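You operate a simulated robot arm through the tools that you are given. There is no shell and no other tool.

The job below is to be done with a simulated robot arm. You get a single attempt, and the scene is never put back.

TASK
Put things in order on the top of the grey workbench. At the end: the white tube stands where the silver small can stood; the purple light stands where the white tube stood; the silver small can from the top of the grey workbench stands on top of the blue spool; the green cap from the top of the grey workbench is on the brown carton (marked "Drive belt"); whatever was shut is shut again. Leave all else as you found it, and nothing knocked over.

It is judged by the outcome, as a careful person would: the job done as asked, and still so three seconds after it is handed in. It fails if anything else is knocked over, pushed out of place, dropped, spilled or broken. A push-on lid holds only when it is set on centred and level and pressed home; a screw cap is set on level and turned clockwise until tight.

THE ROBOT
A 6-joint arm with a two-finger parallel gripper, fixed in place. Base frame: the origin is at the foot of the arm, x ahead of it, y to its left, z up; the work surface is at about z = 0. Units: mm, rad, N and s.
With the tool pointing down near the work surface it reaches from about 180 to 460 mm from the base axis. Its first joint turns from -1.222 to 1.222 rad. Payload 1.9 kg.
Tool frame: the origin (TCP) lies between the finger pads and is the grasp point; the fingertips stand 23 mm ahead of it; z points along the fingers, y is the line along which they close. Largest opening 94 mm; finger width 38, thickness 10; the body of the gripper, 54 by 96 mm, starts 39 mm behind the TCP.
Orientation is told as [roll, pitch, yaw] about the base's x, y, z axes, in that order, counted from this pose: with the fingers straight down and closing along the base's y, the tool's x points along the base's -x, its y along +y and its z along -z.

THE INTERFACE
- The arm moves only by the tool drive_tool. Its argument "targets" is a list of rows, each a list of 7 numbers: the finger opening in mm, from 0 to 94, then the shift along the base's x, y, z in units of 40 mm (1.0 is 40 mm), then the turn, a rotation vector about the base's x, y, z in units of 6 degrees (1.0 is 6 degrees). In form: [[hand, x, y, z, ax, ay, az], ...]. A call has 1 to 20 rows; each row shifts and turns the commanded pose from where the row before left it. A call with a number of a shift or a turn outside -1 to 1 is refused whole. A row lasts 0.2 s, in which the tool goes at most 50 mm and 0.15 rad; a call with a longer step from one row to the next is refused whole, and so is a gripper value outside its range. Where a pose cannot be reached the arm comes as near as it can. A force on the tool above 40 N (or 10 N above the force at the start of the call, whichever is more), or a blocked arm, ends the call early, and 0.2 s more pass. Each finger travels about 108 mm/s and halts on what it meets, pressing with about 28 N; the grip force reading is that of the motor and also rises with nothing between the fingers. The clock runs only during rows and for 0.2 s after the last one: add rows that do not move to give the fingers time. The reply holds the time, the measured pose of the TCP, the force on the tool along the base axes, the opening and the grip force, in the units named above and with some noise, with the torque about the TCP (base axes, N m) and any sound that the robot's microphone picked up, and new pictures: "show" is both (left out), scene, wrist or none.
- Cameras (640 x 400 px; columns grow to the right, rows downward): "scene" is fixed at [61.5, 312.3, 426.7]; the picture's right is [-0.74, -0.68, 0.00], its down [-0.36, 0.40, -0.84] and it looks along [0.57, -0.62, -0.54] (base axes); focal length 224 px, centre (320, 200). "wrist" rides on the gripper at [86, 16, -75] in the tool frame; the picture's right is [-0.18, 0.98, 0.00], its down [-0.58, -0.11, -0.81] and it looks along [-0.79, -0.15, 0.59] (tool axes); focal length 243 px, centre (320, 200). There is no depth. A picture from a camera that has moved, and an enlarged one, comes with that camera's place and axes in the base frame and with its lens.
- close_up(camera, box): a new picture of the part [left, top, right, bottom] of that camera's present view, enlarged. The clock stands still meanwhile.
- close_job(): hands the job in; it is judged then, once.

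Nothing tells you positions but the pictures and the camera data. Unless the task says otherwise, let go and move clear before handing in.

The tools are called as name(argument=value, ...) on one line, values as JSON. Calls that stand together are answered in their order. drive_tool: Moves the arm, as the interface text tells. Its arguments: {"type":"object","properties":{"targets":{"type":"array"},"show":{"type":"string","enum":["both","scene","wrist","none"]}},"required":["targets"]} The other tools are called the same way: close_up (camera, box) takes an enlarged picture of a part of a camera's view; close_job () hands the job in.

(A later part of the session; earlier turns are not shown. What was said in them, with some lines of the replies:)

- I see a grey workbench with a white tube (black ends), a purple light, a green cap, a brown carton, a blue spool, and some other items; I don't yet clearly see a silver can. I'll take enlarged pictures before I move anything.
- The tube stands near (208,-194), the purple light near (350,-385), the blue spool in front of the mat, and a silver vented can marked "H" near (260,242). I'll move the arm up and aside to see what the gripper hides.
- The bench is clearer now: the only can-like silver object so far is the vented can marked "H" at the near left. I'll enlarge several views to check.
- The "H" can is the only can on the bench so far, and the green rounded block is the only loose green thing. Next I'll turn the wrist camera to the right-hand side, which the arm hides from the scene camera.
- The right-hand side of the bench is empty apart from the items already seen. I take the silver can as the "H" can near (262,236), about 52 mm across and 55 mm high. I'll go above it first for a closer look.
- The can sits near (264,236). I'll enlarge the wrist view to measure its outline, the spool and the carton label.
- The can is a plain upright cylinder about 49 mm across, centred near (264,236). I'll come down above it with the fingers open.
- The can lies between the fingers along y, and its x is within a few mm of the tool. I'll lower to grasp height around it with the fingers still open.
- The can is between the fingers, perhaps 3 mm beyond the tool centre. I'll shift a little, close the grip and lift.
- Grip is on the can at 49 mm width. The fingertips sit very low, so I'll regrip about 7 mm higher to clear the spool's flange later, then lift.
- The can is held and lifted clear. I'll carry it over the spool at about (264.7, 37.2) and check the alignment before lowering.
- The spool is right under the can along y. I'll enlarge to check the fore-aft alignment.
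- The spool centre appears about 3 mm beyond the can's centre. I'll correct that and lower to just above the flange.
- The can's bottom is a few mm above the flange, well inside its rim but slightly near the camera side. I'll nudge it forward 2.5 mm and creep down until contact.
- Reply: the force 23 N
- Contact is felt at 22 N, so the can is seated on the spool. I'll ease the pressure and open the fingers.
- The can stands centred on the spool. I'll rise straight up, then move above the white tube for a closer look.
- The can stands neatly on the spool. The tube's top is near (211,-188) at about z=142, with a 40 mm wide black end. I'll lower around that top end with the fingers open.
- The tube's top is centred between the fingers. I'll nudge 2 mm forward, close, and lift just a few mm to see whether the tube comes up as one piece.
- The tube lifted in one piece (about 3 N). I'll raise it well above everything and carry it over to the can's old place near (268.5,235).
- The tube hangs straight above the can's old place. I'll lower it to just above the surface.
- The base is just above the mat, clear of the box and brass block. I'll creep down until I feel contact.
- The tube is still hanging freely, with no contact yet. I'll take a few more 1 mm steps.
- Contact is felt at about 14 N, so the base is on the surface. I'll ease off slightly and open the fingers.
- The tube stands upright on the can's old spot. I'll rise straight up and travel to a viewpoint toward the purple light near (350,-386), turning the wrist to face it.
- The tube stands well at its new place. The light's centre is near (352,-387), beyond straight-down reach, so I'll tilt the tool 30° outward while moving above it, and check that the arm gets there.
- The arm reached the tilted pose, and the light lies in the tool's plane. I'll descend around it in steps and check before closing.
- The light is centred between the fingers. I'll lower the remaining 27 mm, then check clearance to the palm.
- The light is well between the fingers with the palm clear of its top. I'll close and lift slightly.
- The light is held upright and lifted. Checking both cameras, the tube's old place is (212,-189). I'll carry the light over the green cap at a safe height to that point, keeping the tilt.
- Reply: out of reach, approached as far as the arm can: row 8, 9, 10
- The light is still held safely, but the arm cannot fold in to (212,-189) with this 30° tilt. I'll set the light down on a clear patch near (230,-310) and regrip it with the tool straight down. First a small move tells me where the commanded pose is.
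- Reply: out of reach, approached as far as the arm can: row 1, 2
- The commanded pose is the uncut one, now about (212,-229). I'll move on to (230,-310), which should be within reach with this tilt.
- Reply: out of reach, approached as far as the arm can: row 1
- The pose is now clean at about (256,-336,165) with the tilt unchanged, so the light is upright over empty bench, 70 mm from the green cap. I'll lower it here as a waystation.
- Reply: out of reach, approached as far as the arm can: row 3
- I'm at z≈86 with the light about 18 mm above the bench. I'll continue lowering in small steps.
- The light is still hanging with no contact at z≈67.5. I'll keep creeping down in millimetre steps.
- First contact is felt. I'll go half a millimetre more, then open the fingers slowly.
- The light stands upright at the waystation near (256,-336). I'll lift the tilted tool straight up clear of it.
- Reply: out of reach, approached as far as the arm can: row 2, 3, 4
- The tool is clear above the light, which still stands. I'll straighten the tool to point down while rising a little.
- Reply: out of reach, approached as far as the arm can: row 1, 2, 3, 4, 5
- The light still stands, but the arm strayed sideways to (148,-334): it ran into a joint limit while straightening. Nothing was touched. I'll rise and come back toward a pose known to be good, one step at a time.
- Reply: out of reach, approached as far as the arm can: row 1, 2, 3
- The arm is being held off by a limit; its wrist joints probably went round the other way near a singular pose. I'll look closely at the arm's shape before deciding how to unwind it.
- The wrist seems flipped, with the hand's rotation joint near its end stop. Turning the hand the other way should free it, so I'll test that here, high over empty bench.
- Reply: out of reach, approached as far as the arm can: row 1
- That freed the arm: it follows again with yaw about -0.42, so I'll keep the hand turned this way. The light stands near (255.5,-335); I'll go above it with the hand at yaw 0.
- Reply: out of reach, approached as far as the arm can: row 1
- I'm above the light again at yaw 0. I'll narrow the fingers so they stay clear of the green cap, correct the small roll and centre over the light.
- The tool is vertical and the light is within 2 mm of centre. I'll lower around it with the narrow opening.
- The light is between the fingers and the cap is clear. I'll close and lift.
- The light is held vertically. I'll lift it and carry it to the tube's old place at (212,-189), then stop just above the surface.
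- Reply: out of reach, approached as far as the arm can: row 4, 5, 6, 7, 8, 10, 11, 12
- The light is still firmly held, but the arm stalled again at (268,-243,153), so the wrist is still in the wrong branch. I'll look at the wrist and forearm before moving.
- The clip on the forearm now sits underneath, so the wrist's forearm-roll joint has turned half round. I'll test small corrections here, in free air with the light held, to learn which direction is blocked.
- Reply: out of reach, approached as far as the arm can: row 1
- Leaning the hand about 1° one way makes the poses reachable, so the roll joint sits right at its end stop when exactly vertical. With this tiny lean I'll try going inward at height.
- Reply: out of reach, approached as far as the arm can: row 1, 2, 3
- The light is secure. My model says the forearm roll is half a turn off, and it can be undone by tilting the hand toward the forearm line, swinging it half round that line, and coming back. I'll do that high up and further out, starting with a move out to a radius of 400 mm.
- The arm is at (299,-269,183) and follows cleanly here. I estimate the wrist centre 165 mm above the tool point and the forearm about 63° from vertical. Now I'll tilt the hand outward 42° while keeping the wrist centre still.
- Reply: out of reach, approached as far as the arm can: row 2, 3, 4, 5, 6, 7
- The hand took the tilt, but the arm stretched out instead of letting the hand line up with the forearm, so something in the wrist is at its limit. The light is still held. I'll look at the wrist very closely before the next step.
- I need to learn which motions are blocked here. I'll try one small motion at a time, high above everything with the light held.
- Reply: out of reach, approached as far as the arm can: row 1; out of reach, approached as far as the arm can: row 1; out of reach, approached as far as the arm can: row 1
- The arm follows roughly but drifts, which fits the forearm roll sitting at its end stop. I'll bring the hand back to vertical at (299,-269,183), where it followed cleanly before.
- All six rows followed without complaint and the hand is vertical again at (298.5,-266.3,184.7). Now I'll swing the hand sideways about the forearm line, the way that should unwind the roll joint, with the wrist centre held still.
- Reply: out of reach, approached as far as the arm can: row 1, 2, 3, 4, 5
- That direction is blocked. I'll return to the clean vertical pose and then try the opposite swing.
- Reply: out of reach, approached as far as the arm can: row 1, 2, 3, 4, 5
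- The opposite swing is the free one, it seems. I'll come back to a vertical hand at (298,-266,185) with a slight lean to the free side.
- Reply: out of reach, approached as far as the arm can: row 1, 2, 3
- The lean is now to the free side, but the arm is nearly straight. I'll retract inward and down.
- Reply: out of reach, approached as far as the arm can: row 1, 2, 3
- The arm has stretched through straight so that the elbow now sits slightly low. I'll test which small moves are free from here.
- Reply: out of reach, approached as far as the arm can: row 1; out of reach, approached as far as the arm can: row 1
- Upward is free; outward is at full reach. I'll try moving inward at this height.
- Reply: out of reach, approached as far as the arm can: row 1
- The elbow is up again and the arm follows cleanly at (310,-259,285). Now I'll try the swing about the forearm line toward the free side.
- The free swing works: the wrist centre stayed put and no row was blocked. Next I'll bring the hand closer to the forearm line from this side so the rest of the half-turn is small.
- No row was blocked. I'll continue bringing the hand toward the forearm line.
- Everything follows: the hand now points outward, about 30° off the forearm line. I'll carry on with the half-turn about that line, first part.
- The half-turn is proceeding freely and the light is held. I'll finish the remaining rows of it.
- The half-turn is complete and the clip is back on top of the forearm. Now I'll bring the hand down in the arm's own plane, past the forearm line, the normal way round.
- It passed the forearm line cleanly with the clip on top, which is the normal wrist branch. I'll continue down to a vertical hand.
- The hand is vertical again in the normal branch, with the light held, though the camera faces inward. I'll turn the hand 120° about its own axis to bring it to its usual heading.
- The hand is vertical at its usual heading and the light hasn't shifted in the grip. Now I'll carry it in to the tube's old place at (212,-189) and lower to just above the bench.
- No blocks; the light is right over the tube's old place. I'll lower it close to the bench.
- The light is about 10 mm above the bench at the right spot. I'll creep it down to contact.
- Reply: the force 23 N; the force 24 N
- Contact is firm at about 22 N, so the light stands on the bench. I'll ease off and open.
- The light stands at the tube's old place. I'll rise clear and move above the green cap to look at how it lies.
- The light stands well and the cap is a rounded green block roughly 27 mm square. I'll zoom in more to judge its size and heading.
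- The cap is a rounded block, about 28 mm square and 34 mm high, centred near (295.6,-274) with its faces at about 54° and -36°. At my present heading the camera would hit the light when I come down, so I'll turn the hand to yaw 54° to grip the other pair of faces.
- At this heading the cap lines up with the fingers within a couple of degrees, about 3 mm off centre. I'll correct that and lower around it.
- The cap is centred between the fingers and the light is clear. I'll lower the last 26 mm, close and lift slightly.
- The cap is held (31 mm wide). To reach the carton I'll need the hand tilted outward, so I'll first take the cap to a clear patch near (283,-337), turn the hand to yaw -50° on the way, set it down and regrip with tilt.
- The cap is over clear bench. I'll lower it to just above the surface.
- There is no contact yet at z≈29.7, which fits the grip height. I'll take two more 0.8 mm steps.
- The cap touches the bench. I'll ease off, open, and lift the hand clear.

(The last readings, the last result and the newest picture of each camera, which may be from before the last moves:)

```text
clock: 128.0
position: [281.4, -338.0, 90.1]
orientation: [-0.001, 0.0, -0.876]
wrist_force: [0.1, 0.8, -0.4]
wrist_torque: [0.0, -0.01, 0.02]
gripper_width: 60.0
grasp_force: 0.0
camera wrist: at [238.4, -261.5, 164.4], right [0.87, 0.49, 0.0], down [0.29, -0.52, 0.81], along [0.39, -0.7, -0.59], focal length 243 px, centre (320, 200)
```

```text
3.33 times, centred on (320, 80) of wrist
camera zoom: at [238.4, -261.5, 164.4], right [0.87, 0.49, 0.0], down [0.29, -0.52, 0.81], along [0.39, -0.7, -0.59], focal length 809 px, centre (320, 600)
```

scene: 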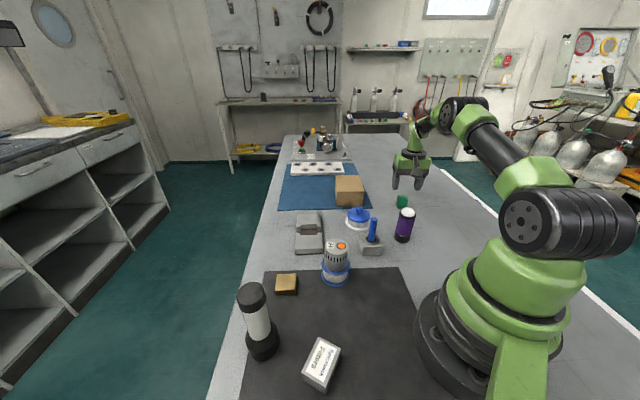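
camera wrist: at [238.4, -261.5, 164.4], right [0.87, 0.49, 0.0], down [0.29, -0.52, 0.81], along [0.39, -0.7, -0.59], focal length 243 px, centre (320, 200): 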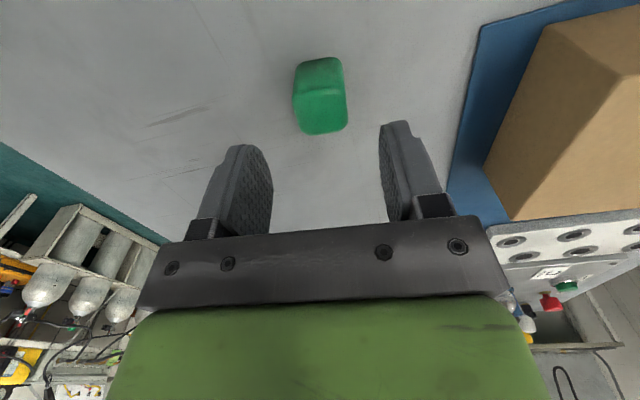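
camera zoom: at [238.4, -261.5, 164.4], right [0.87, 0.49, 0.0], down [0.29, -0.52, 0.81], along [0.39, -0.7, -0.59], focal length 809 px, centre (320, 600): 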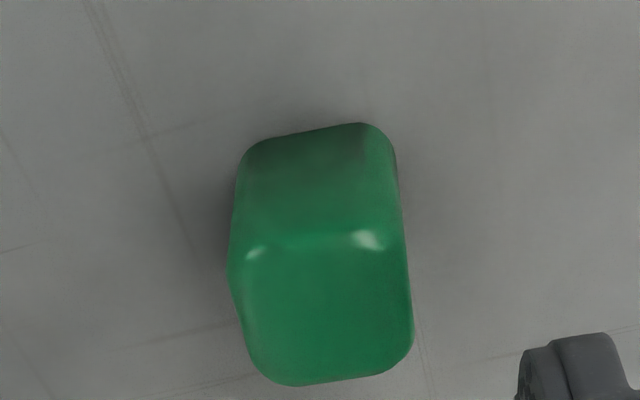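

The cap stands at the waystation near (282.7,-337). Before regripping, I'll check with the empty hand that the carton spot is reachable with a 12° outward tilt, and look at the carton top.

drive_tool(targets=[[60, 0, 0, 0.8, 0, 0, 0], [60, 0, 0, 0.8, 0, 0, 0], [60, 0, 0, 0, -0.766, -0.643, 0], [60, 0, 0, 0, -0.766, -0.643, 0], [60, 0.4, 0.28, 0, 0, 0, 1], [60, 0.7, 0.49, 0, 0, 0, 0.33], [60, 0.7, 0.49, 0, 0, 0, 0], [60, 0.7, 0.49, 0, 0, 0, 0], [60, 0.7, 0.49, 0, 0, 0, 0], [60, 0, 0, 0, 0, 0, 0]])

close_up(camera="wrist", box=[200, 0, 460, 200])

```text
clock: 130.2
position: [413.2, -248.4, 153.2]
orientation: [0.004, -0.209, -0.734]
wrist_force: [0.5, -0.1, 0.6]
wrist_torque: [-0.05, 0.03, 0.0]
gripper_width: 60.0
grasp_force: 0.0
camera wrist: at [348.4, -169.7, 207.5], right [0.79, 0.61, 0.04], down [0.22, -0.35, 0.91], along [0.57, -0.71, -0.41], focal length 243 px, centre (320, 200)
```

scene: 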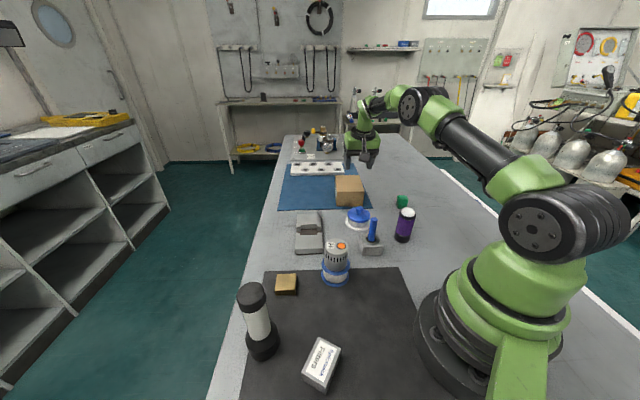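
wrist: 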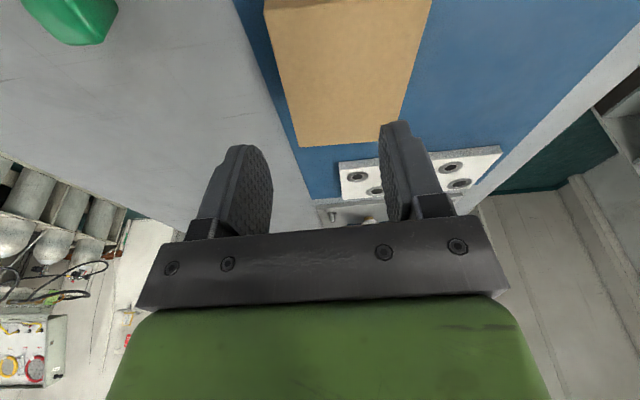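

```text
2.00 times, centred on (330, 100) of wrist
camera zoom: at [348.4, -169.7, 207.5], right [0.79, 0.61, 0.04], down [0.22, -0.35, 0.91], along [0.57, -0.71, -0.41], focal length 485 px, centre (300, 400)
```

zoom: 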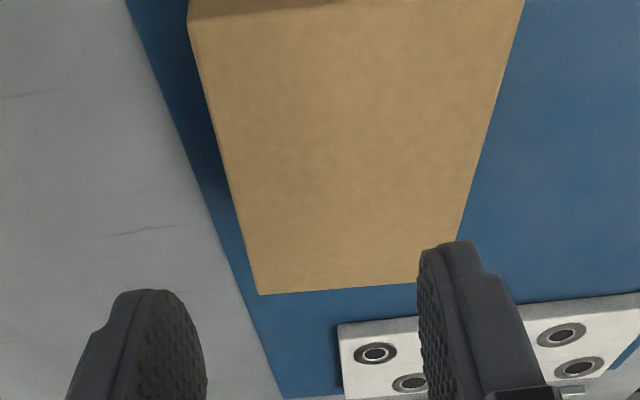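

The tilted pose over the carton is reachable, and the carton top's near corner is about (379,-247), so (414,-249) is well inside it. I'll go back over the cap, keeping the tilt.

drive_tool(targets=[[60, -0.4, -0.28, 0, 0, 0, -0.33], [60, -0.7, -0.49, 0, 0, 0, -1], [60, -0.7, -0.49, 0, 0, 0, 0], [60, -0.7, -0.49, 0, 0, 0, 0], [60, -0.7, -0.49, 0, 0, 0, 0], [60, 0, 0, -0.4, 0, 0, 0], [60, 0, 0, -0.6, 0, 0, 0], [60, 0, 0, -0.5, 0, 0, 0], [60, 0, 0, 0, 0, 0, 0]])

close_up(camera="wrist", box=[240, 0, 400, 120])

close_up(camera="scene", box=[350, 140, 450, 240])

```text
clock: 132.2
position: [282.6, -338.0, 91.4]
orientation: [0.001, -0.21, -0.874]
wrist_force: [-0.4, -0.1, -0.7]
wrist_torque: [-0.03, -0.03, -0.01]
gripper_width: 60.0
grasp_force: 0.0
camera wrist: at [228.9, -251.7, 147.2], right [0.87, 0.49, 0.04], down [0.17, -0.38, 0.91], along [0.46, -0.78, -0.41], focal length 243 px, centre (320, 200)
```

scene: 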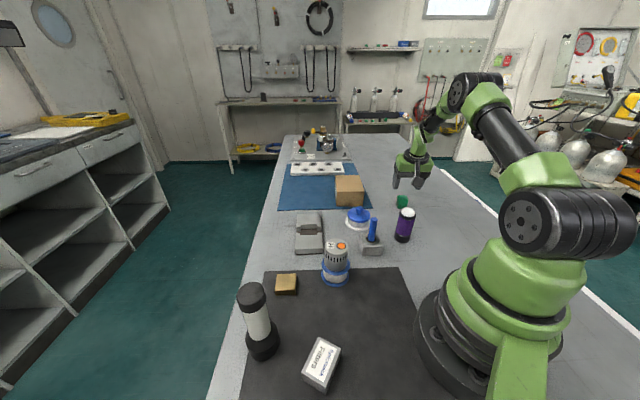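
wrist: 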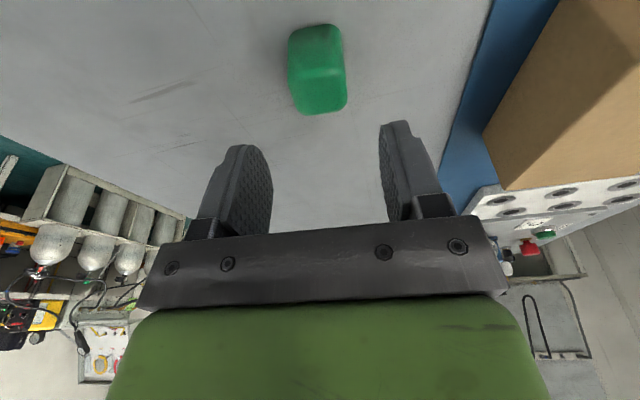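

```text
3.33 times, centred on (320, 60) of wrist
camera zoom: at [228.9, -251.7, 147.2], right [0.87, 0.49, 0.04], down [0.17, -0.38, 0.91], along [0.46, -0.78, -0.41], focal length 809 px, centre (320, 667)
```

zoom: 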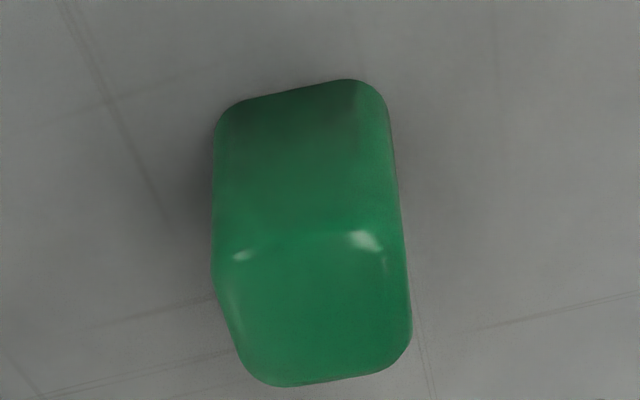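

```text
4.00 times, centred on (400, 190) of scene
camera zoom: at [61.5, 312.3, 426.7], right [-0.74, -0.68, 0.0], down [-0.36, 0.4, -0.84], along [0.57, -0.62, -0.54], focal length 894 px, centre (0, 240)
```

zoom: 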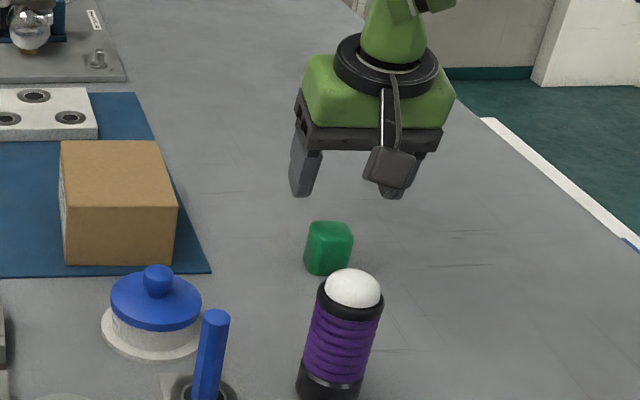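

The cap is well placed between the tilted fingers, about 2 mm off. I'll correct and lower to grasp height.

drive_tool(targets=[[60, 0.036, 0.03, -0.5, 0, 0, 0], [60, 0, 0, -0.5, 0, 0, 0], [60, 0, 0, -0.35, 0, 0, 0], [60, 0, 0, -0.17, 0, 0, 0], [60, 0, 0, 0, 0, 0, 0]])

close_up(camera="scene", box=[350, 140, 450, 240])

```text
clock: 133.4
position: [284.1, -334.7, 31.4]
orientation: [0.003, -0.209, -0.874]
wrist_force: [-0.5, 0.4, 0.3]
wrist_torque: [0.0, 0.0, 0.02]
gripper_width: 60.1
grasp_force: 0.1
camera wrist: at [231.2, -248.9, 86.6], right [0.87, 0.49, 0.04], down [0.17, -0.38, 0.91], along [0.46, -0.78, -0.41], focal length 243 px, centre (320, 200)
```

scene: 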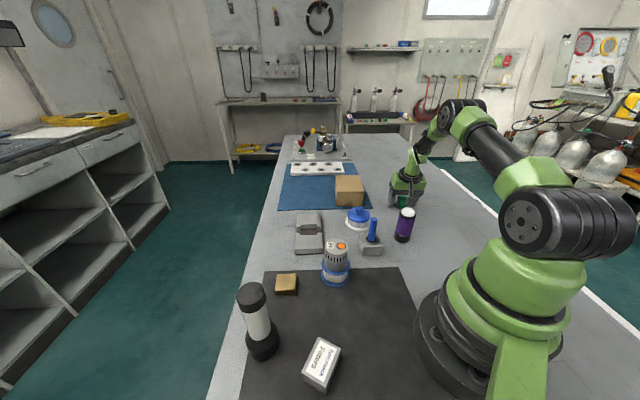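
wrist: 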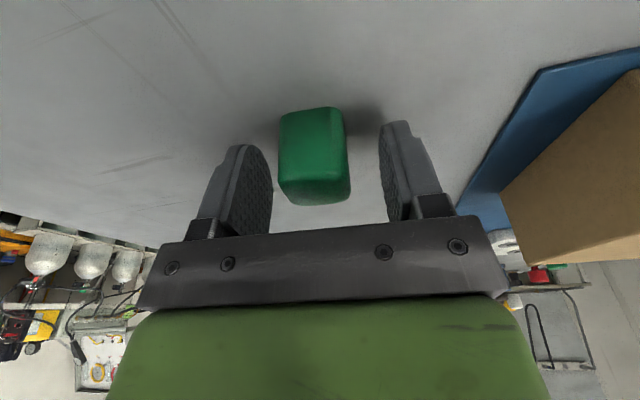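

```text
4.00 times, centred on (400, 190) of scene
camera zoom: at [61.5, 312.3, 426.7], right [-0.74, -0.68, 0.0], down [-0.36, 0.4, -0.84], along [0.57, -0.62, -0.54], focal length 894 px, centre (0, 240)
```

zoom: 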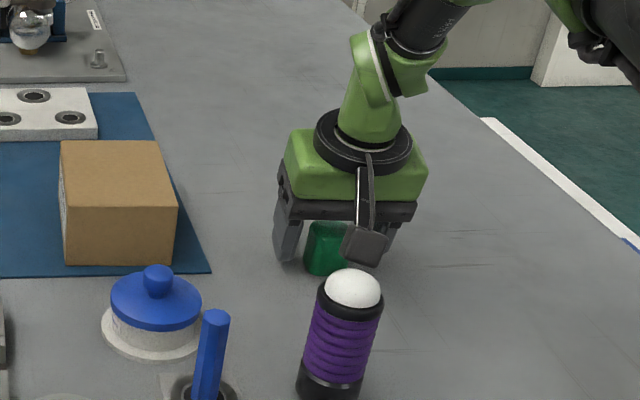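

The cap sits between the tilted fingers. I'll close and lift a little to check the hold.

drive_tool(targets=[[46, 0, 0, 0, 0, 0, 0], [34, 0, 0, 0, 0, 0, 0], [24, 0, 0, 0, 0, 0, 0], [15, 0, 0, 0, 0, 0, 0], [15, 0, 0, 0, 0, 0, 0], [15, 0, 0, 0.2, 0, 0, 0], [15, 0, 0, 0.4, 0, 0, 0], [15, 0, 0, 0, 0, 0, 0]])

close_up(camera="scene", box=[350, 140, 450, 240])

```text
clock: 135.2
position: [283.2, -336.6, 55.8]
orientation: [0.002, -0.21, -0.874]
wrist_force: [0.8, -0.5, -0.3]
wrist_torque: [-0.03, -0.01, 0.0]
gripper_width: 30.9
grasp_force: 27.7
camera wrist: at [230.6, -249.8, 110.7], right [0.87, 0.49, 0.04], down [0.17, -0.38, 0.91], along [0.46, -0.78, -0.41], focal length 243 px, centre (320, 200)
```

scene: 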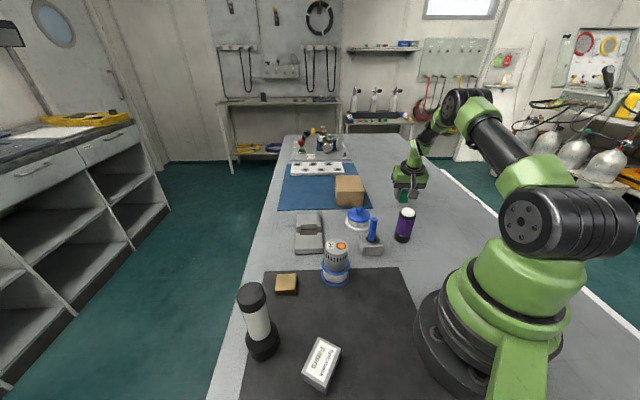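
wrist: 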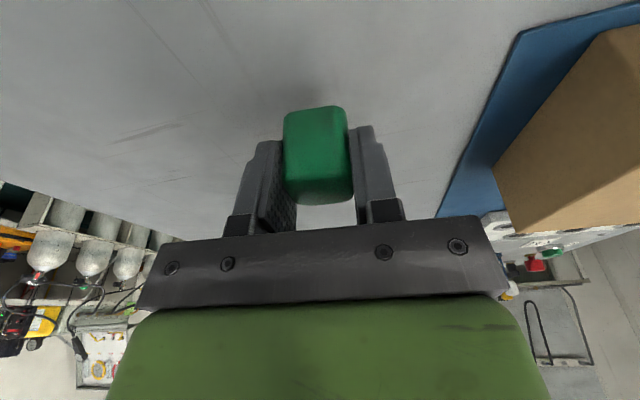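

```text
4.00 times, centred on (400, 190) of scene
camera zoom: at [61.5, 312.3, 426.7], right [-0.74, -0.68, 0.0], down [-0.36, 0.4, -0.84], along [0.57, -0.62, -0.54], focal length 894 px, centre (0, 240)
```

zoom: 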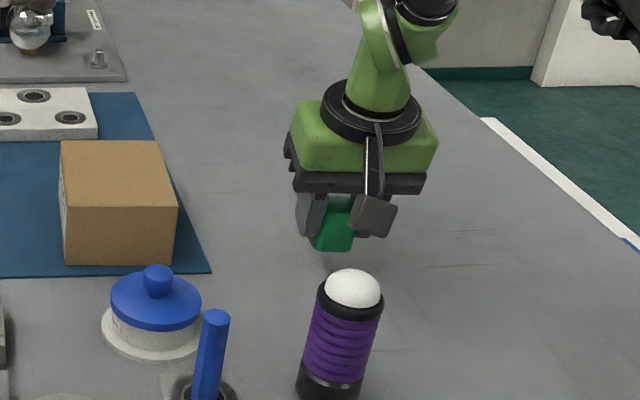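

The cap is held upright. I'll lift it, carry it over the carton to about (414.5,-249.5), and check the position.

drive_tool(targets=[[15, 0, 0, 0.6, 0, 0, 0], [15, 0, 0, 0.9, 0, 0, 0], [15, 0, 0, 0.8, 0, 0, 0], [15, 0.38, 0.255, 0, 0, 0, 1], [15, 0.7, 0.465, 0, 0, 0, 0.33], [15, 0.7, 0.465, 0, 0, 0, 0], [15, 0.7, 0.465, 0, 0, 0, 0], [15, 0.5, 0.33, 0, 0, 0, 0], [15, 0.3, 0.198, 0, 0, 0, 0], [15, 0, 0, 0, 0, 0, 0]])

close_up(camera="wrist", box=[200, 0, 460, 200])

close_up(camera="scene", box=[310, 100, 430, 220])

```text
clock: 137.4
position: [415.6, -248.0, 148.0]
orientation: [0.003, -0.209, -0.735]
wrist_force: [-0.1, 0.1, 0.1]
wrist_torque: [-0.02, -0.01, -0.01]
gripper_width: 30.9
grasp_force: 28.3
camera wrist: at [351.0, -169.1, 202.7], right [0.79, 0.61, 0.04], down [0.22, -0.35, 0.91], along [0.57, -0.71, -0.41], focal length 243 px, centre (320, 200)
```

scene: 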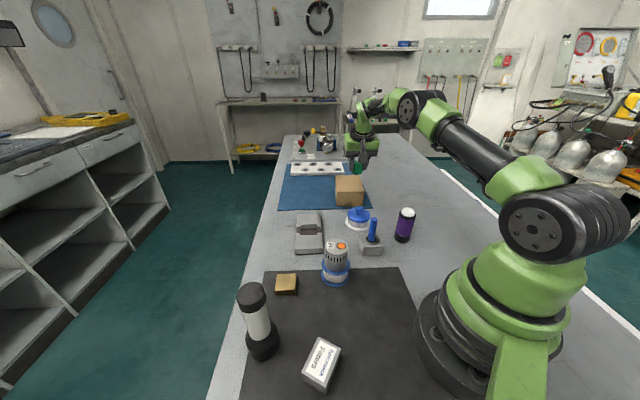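
wrist: 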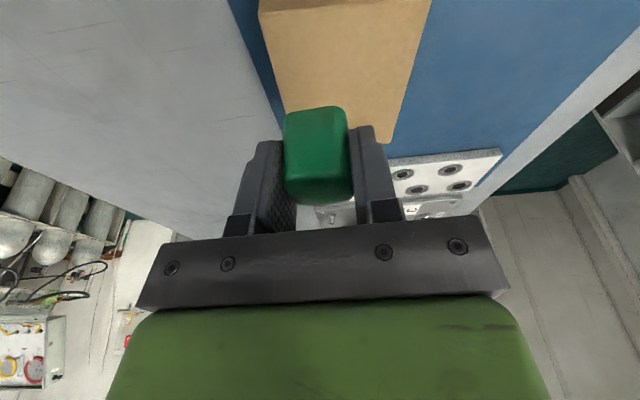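

```text
2.00 times, centred on (330, 100) of wrist
camera zoom: at [351.0, -169.1, 202.7], right [0.79, 0.61, 0.04], down [0.22, -0.35, 0.91], along [0.57, -0.71, -0.41], focal length 485 px, centre (300, 400)
```

zoom: 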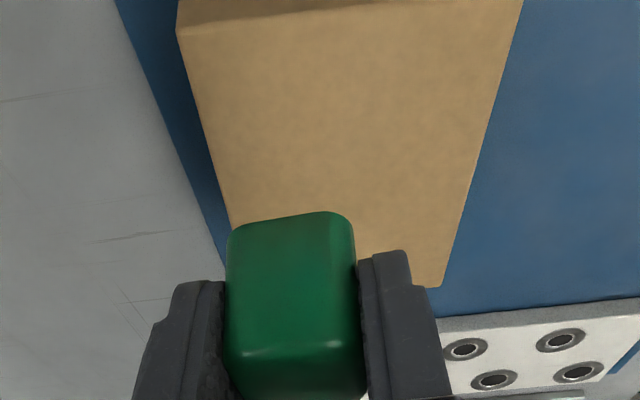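

```text
3.33 times, centred on (370, 160) of scene
camera zoom: at [61.5, 312.3, 426.7], right [-0.74, -0.68, 0.0], down [-0.36, 0.4, -0.84], along [0.57, -0.62, -0.54], focal length 745 px, centre (153, 333)
```

zoom: 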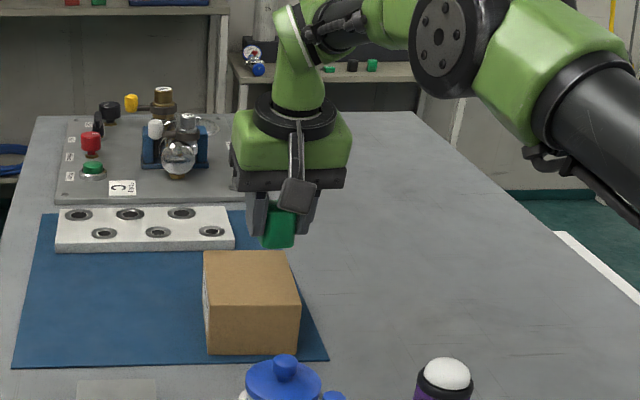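

The cap is well inside the carton's top outline. I'll lower to a few mm above it.

drive_tool(targets=[[15, 0, 0, -0.4, 0, 0, 0], [15, 0, 0, -0.45, 0, 0, 0], [15, 0, 0, -0.3, 0, 0, 0], [15, 0, 0, 0, 0, 0, 0]])

close_up(camera="scene", box=[320, 150, 400, 215])

close_up(camera="wrist", box=[220, 20, 420, 200])

```text
clock: 138.4
position: [415.6, -247.8, 101.2]
orientation: [0.002, -0.209, -0.734]
wrist_force: [0.8, 0.0, -0.3]
wrist_torque: [0.01, -0.01, -0.02]
gripper_width: 30.8
grasp_force: 28.2
camera wrist: at [351.6, -169.8, 156.2], right [0.79, 0.61, 0.04], down [0.22, -0.35, 0.91], along [0.57, -0.71, -0.41], focal length 243 px, centre (320, 200)
```

scene: 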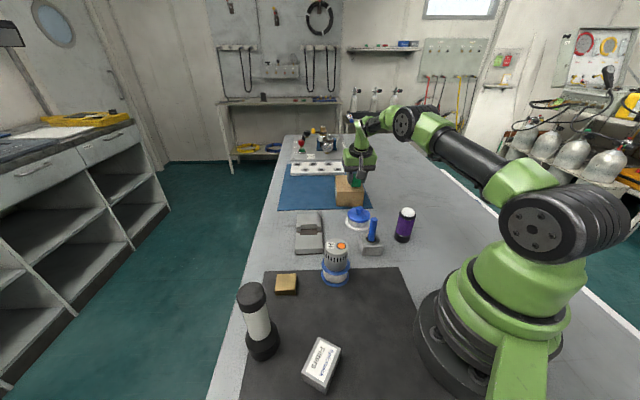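
wrist: 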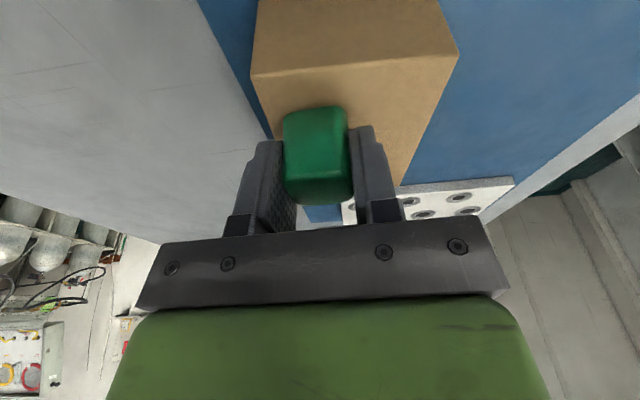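

```text
6.15 times, centred on (360, 182) of scene
camera zoom: at [61.5, 312.3, 426.7], right [-0.74, -0.68, 0.0], down [-0.36, 0.4, -0.84], along [0.57, -0.62, -0.54], focal length 1375 px, centre (74, 308)
```

zoom: 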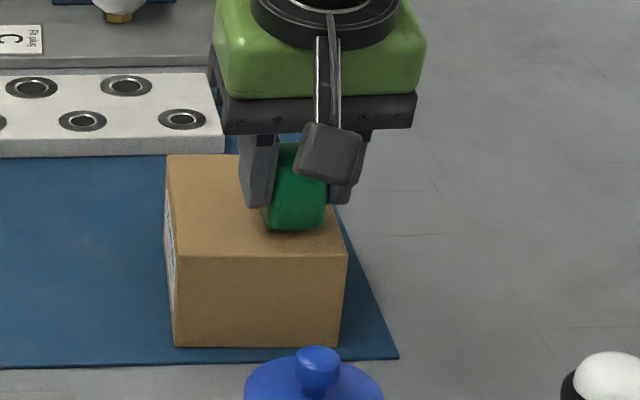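

```text
2.22 times, centred on (320, 110) of wrist
camera zoom: at [351.6, -169.8, 156.2], right [0.79, 0.61, 0.04], down [0.22, -0.35, 0.91], along [0.57, -0.71, -0.41], focal length 539 px, centre (320, 400)
```

zoom: 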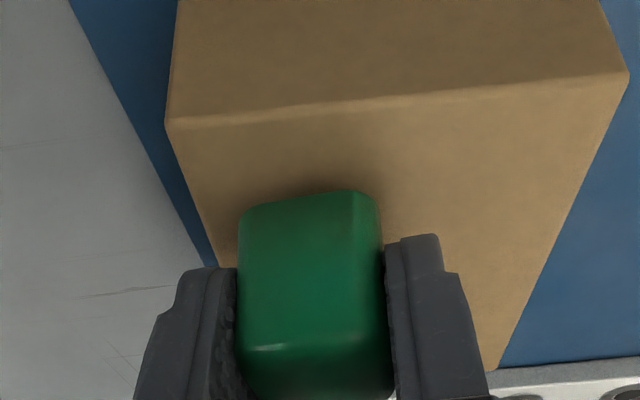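

The cap is over the carton, a bit close to its right-hand edge. I'll shift it 6 mm further in and creep down.

drive_tool(targets=[[15, 0.11, 0.1, 0, 0, 0, 0], [15, 0, 0, -0.12, 0, 0, 0], [15, 0, 0, -0.06, 0, 0, 0], [15, 0, 0, 0, 0, 0, 0]], show="none")

drive_tool(targets=[[15, 0, 0, -0.04, 0, 0, 0], [15, 0, 0, -0.03, 0, 0, 0], [15, 0, 0, 0, 0, 0, 0]], show="none")

```text
clock: 139.4
position: [419.4, -243.7, 94.0]
orientation: [0.002, -0.211, -0.734]
wrist_force: [-2.4, 1.7, 6.8]
wrist_torque: [0.09, 0.14, 0.0]
gripper_width: 30.8
grasp_force: 28.1
```

```text
clock: 140.2
position: [419.8, -245.7, 93.0]
orientation: [0.003, -0.214, -0.735]
wrist_force: [-0.5, 0.8, 23.6]
wrist_torque: [-0.02, 0.0, 0.0]
gripper_width: 30.9
grasp_force: 27.6
```

Contact is firm: the cap rests on the carton. I'll relieve the pressure and open the fingers gently.

drive_tool(targets=[[15, 0, 0, 0.05, 0, 0, 0], [15, 0, 0, 0, 0, 0, 0]], show="none")

drive_tool(targets=[[29, 0, 0, 0, 0, 0, 0], [34, 0, 0, 0, 0, 0, 0], [42, 0, 0, 0, 0, 0, 0], [52, 0, 0, 0, 0, 0, 0], [56, 0, 0, 0, 0, 0, 0]])

close_up(camera="scene", box=[320, 150, 400, 215])

close_up(camera="wrist", box=[220, 20, 420, 200])

```text
clock: 140.8
position: [419.5, -243.4, 93.0]
orientation: [0.0, -0.207, -0.735]
wrist_force: [4.1, -2.0, 9.2]
wrist_torque: [-0.16, -0.21, 0.0]
gripper_width: 30.8
grasp_force: 28.1
```

```text
clock: 142.0
position: [419.2, -245.3, 95.0]
orientation: [0.002, -0.211, -0.735]
wrist_force: [0.1, 0.7, 0.4]
wrist_torque: [-0.02, -0.01, -0.02]
gripper_width: 56.1
grasp_force: 0.1
camera wrist: at [355.3, -166.4, 148.6], right [0.79, 0.61, 0.04], down [0.22, -0.35, 0.91], along [0.57, -0.71, -0.41], focal length 243 px, centre (320, 200)
```

scene: 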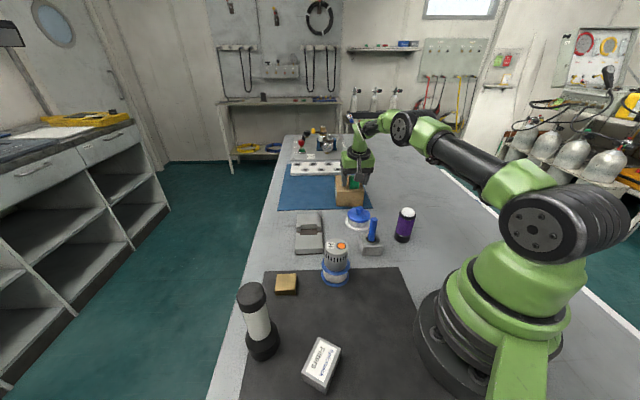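
wrist: 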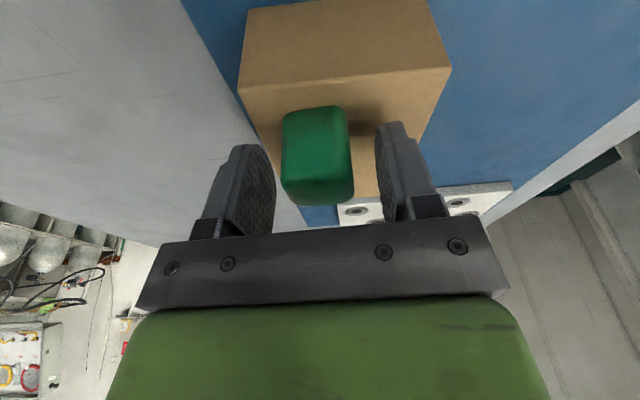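

```text
6.15 times, centred on (360, 182) of scene
camera zoom: at [61.5, 312.3, 426.7], right [-0.74, -0.68, 0.0], down [-0.36, 0.4, -0.84], along [0.57, -0.62, -0.54], focal length 1375 px, centre (74, 308)
```

zoom: 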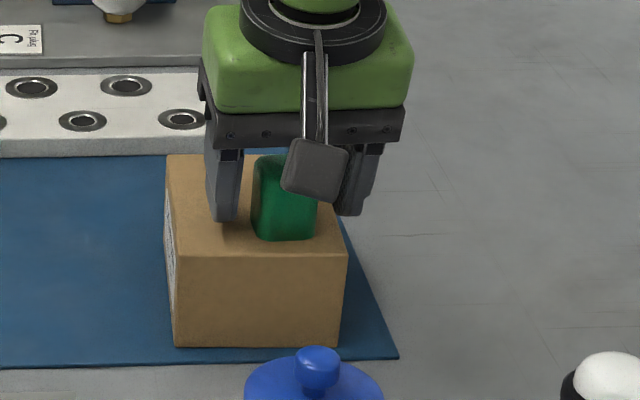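

```text
2.22 times, centred on (320, 110) of wrist
camera zoom: at [355.3, -166.4, 148.6], right [0.79, 0.61, 0.04], down [0.22, -0.35, 0.91], along [0.57, -0.71, -0.41], focal length 539 px, centre (320, 400)
```

zoom: 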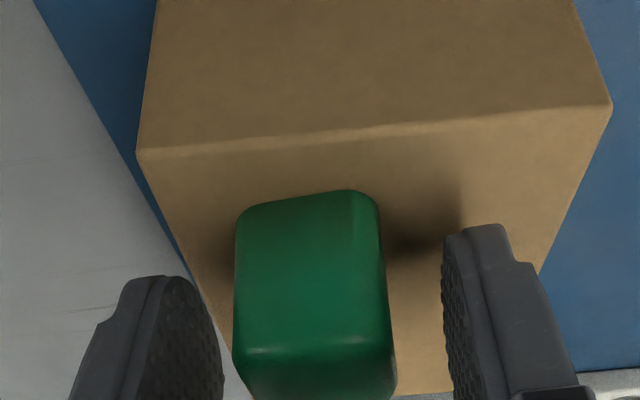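

The cap stands upright on the carton, clear of the edges, and the carton hasn't moved. I'll lift straight up and clear.

drive_tool(targets=[[56, 0, 0, 0.3, 0, 0, 0], [56, 0, 0, 0.5, 0, 0, 0], [60, 0, 0, 0.6, 0, 0, 0], [60, 0, 0, 0.6, 0, 0, 0], [60, 0, 0, 0, 0, 0, 0]])

close_up(camera="scene", box=[320, 150, 420, 240])

```text
clock: 143.2
position: [419.5, -245.1, 174.5]
orientation: [-0.001, -0.209, -0.734]
wrist_force: [0.6, -0.1, -0.1]
wrist_torque: [0.03, 0.03, -0.04]
gripper_width: 59.7
grasp_force: 0.0
camera wrist: at [355.2, -166.0, 229.8], right [0.79, 0.61, 0.04], down [0.22, -0.35, 0.91], along [0.57, -0.71, -0.41], focal length 243 px, centre (320, 200)
```

scene: 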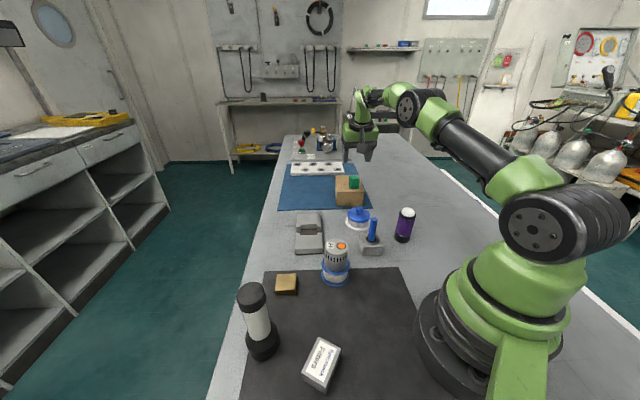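
wrist: 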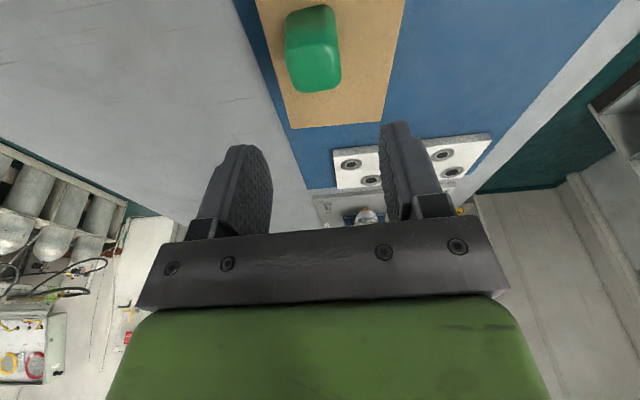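

```text
4.44 times, centred on (370, 195) of scene
camera zoom: at [61.5, 312.3, 426.7], right [-0.74, -0.68, 0.0], down [-0.36, 0.4, -0.84], along [0.57, -0.62, -0.54], focal length 993 px, centre (98, 222)
```

zoom: 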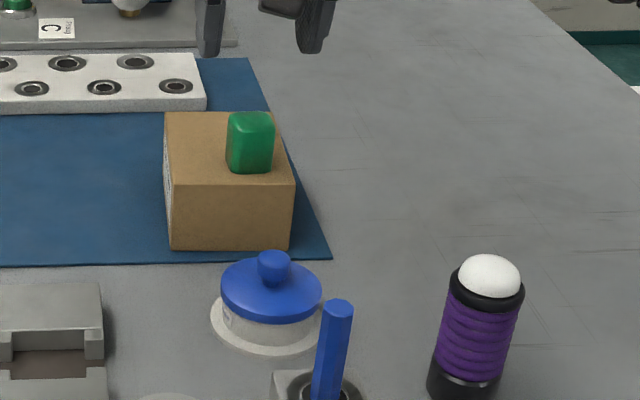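

All four items are placed. I'll withdraw the arm inward and up, straighten the hand, and then inspect everything.

drive_tool(targets=[[60, -0.4, 0.4, 0.5, 0, 0, 0], [60, -0.55, 0.6, 0.6, 0, 0, 0], [60, -0.55, 0.6, 0.6, 0, 0, 0], [60, -0.55, 0.6, 0.6, 0, 0, 0], [60, -0.4, 0.6, 0.2, 0.669, 0.743, 0], [60, -0.4, 0.6, 0.2, 0.669, 0.743, 0], [60, -0.5, 0.6, 0, 0, 0, 1], [60, -0.5, 0.6, 0, 0, 0, 1], [60, -0.3, 0.4, 0, 0, 0, 1], [60, 0, 0, 0, 0, 0, 0]])

close_up(camera="scene", box=[300, 150, 430, 270])

close_up(camera="scene", box=[220, 230, 380, 400])

close_up(camera="scene", box=[325, 170, 385, 215])

```text
clock: 145.4
position: [254.3, -41.4, 283.5]
orientation: [-0.001, -0.001, -0.419]
wrist_force: [-1.1, -1.5, -0.1]
wrist_torque: [-0.01, -0.02, -0.01]
gripper_width: 59.9
grasp_force: 0.0
camera wrist: at [180.9, 8.3, 357.0], right [0.57, 0.82, 0.0], down [0.49, -0.34, 0.81], along [0.66, -0.46, -0.59], focal length 243 px, centre (320, 200)
```

scene: 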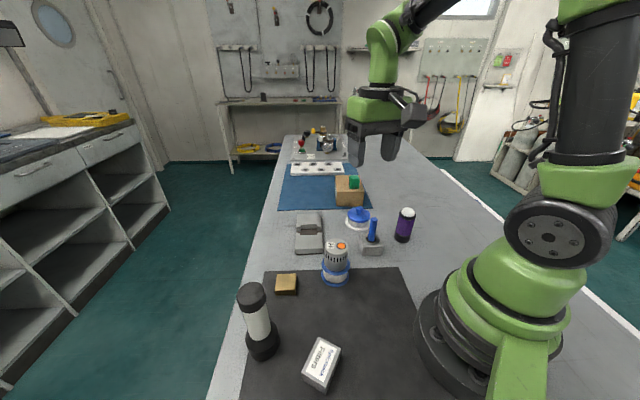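
wrist: 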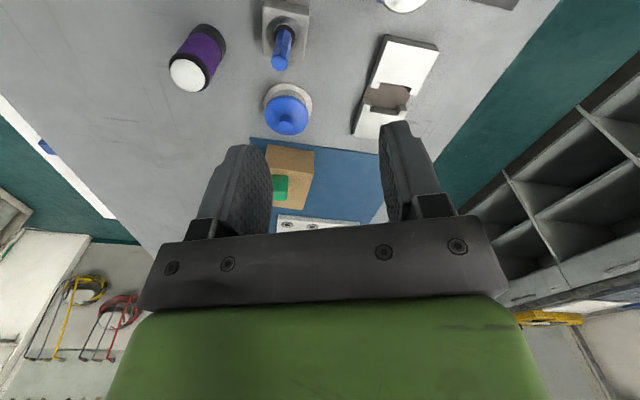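

```text
3.33 times, centred on (365, 210) of scene
camera zoom: at [61.5, 312.3, 426.7], right [-0.74, -0.68, 0.0], down [-0.36, 0.4, -0.84], along [0.57, -0.62, -0.54], focal length 745 px, centre (170, 167)
```

zoom: 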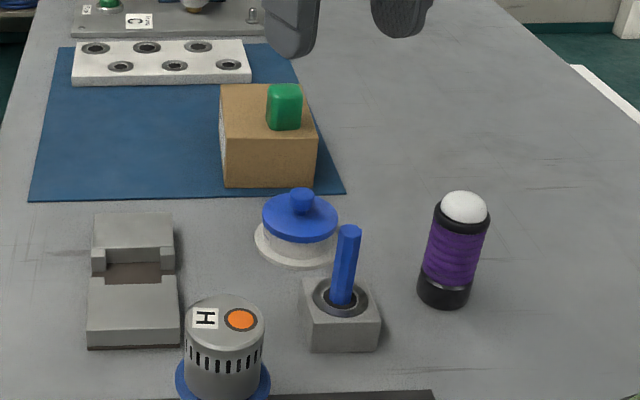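

```text
2.35 times, centred on (300, 315) of scene
camera zoom: at [61.5, 312.3, 426.7], right [-0.74, -0.68, 0.0], down [-0.36, 0.4, -0.84], along [0.57, -0.62, -0.54], focal length 526 px, centre (367, -71)
```

zoom: 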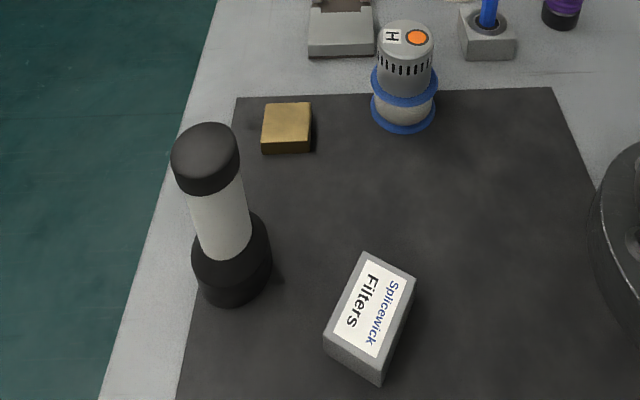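

```text
8.89 times, centred on (355, 192) of scene
camera zoom: at [61.5, 312.3, 426.7], right [-0.74, -0.68, 0.0], down [-0.36, 0.4, -0.84], along [0.57, -0.62, -0.54], focal length 1987 px, centre (9, 267)
```

zoom: 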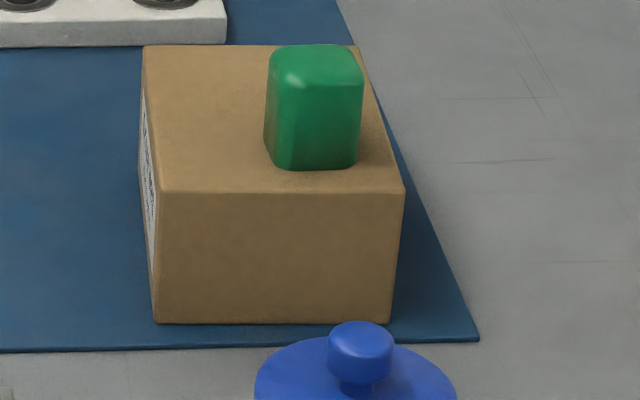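

The inspection shows everything as asked:
- **Silver can:** it stands on the blue spool.
- **White tube:** it stands where the can stood.
- **Purple light:** it stands where the tube stood.
- **Green cap:** it sits on the brown carton.

Nothing was opened, the other items are where they were, and the arm is clear, so I'm handing the job in.

close_job()

```text
The job is handed in.
```

I put the four items where you asked and handed the job in; I have not been told how it was judged. At my last look everything was upright and the arm was clear:

- **Silver small can:** it stands on top of the blue spool. I took the vented silver can marked "H" to be this item, as it was the only can on the bench.
- **White tube:** it stands where the can stood, within about 2 mm by the cameras.
- **Purple light:** it stands where the tube stood, within about 2 mm by the cameras.
- **Green cap:** it sits on the brown carton, toward its near right corner but clear of the edges. I took the rounded green block to be the cap. The carton's label is on the side away from the arm and I could not read it, but it is the only brown carton there.

I opened nothing, so nothing had to be shut again. The light and the cap were each set down briefly on clear bench and picked up again on the way. On the way with the light the arm's wrist got stuck, and freeing it meant swinging the arm high over the bench with the light in its grip. Nothing was dropped or touched, and I saw no other item moved.
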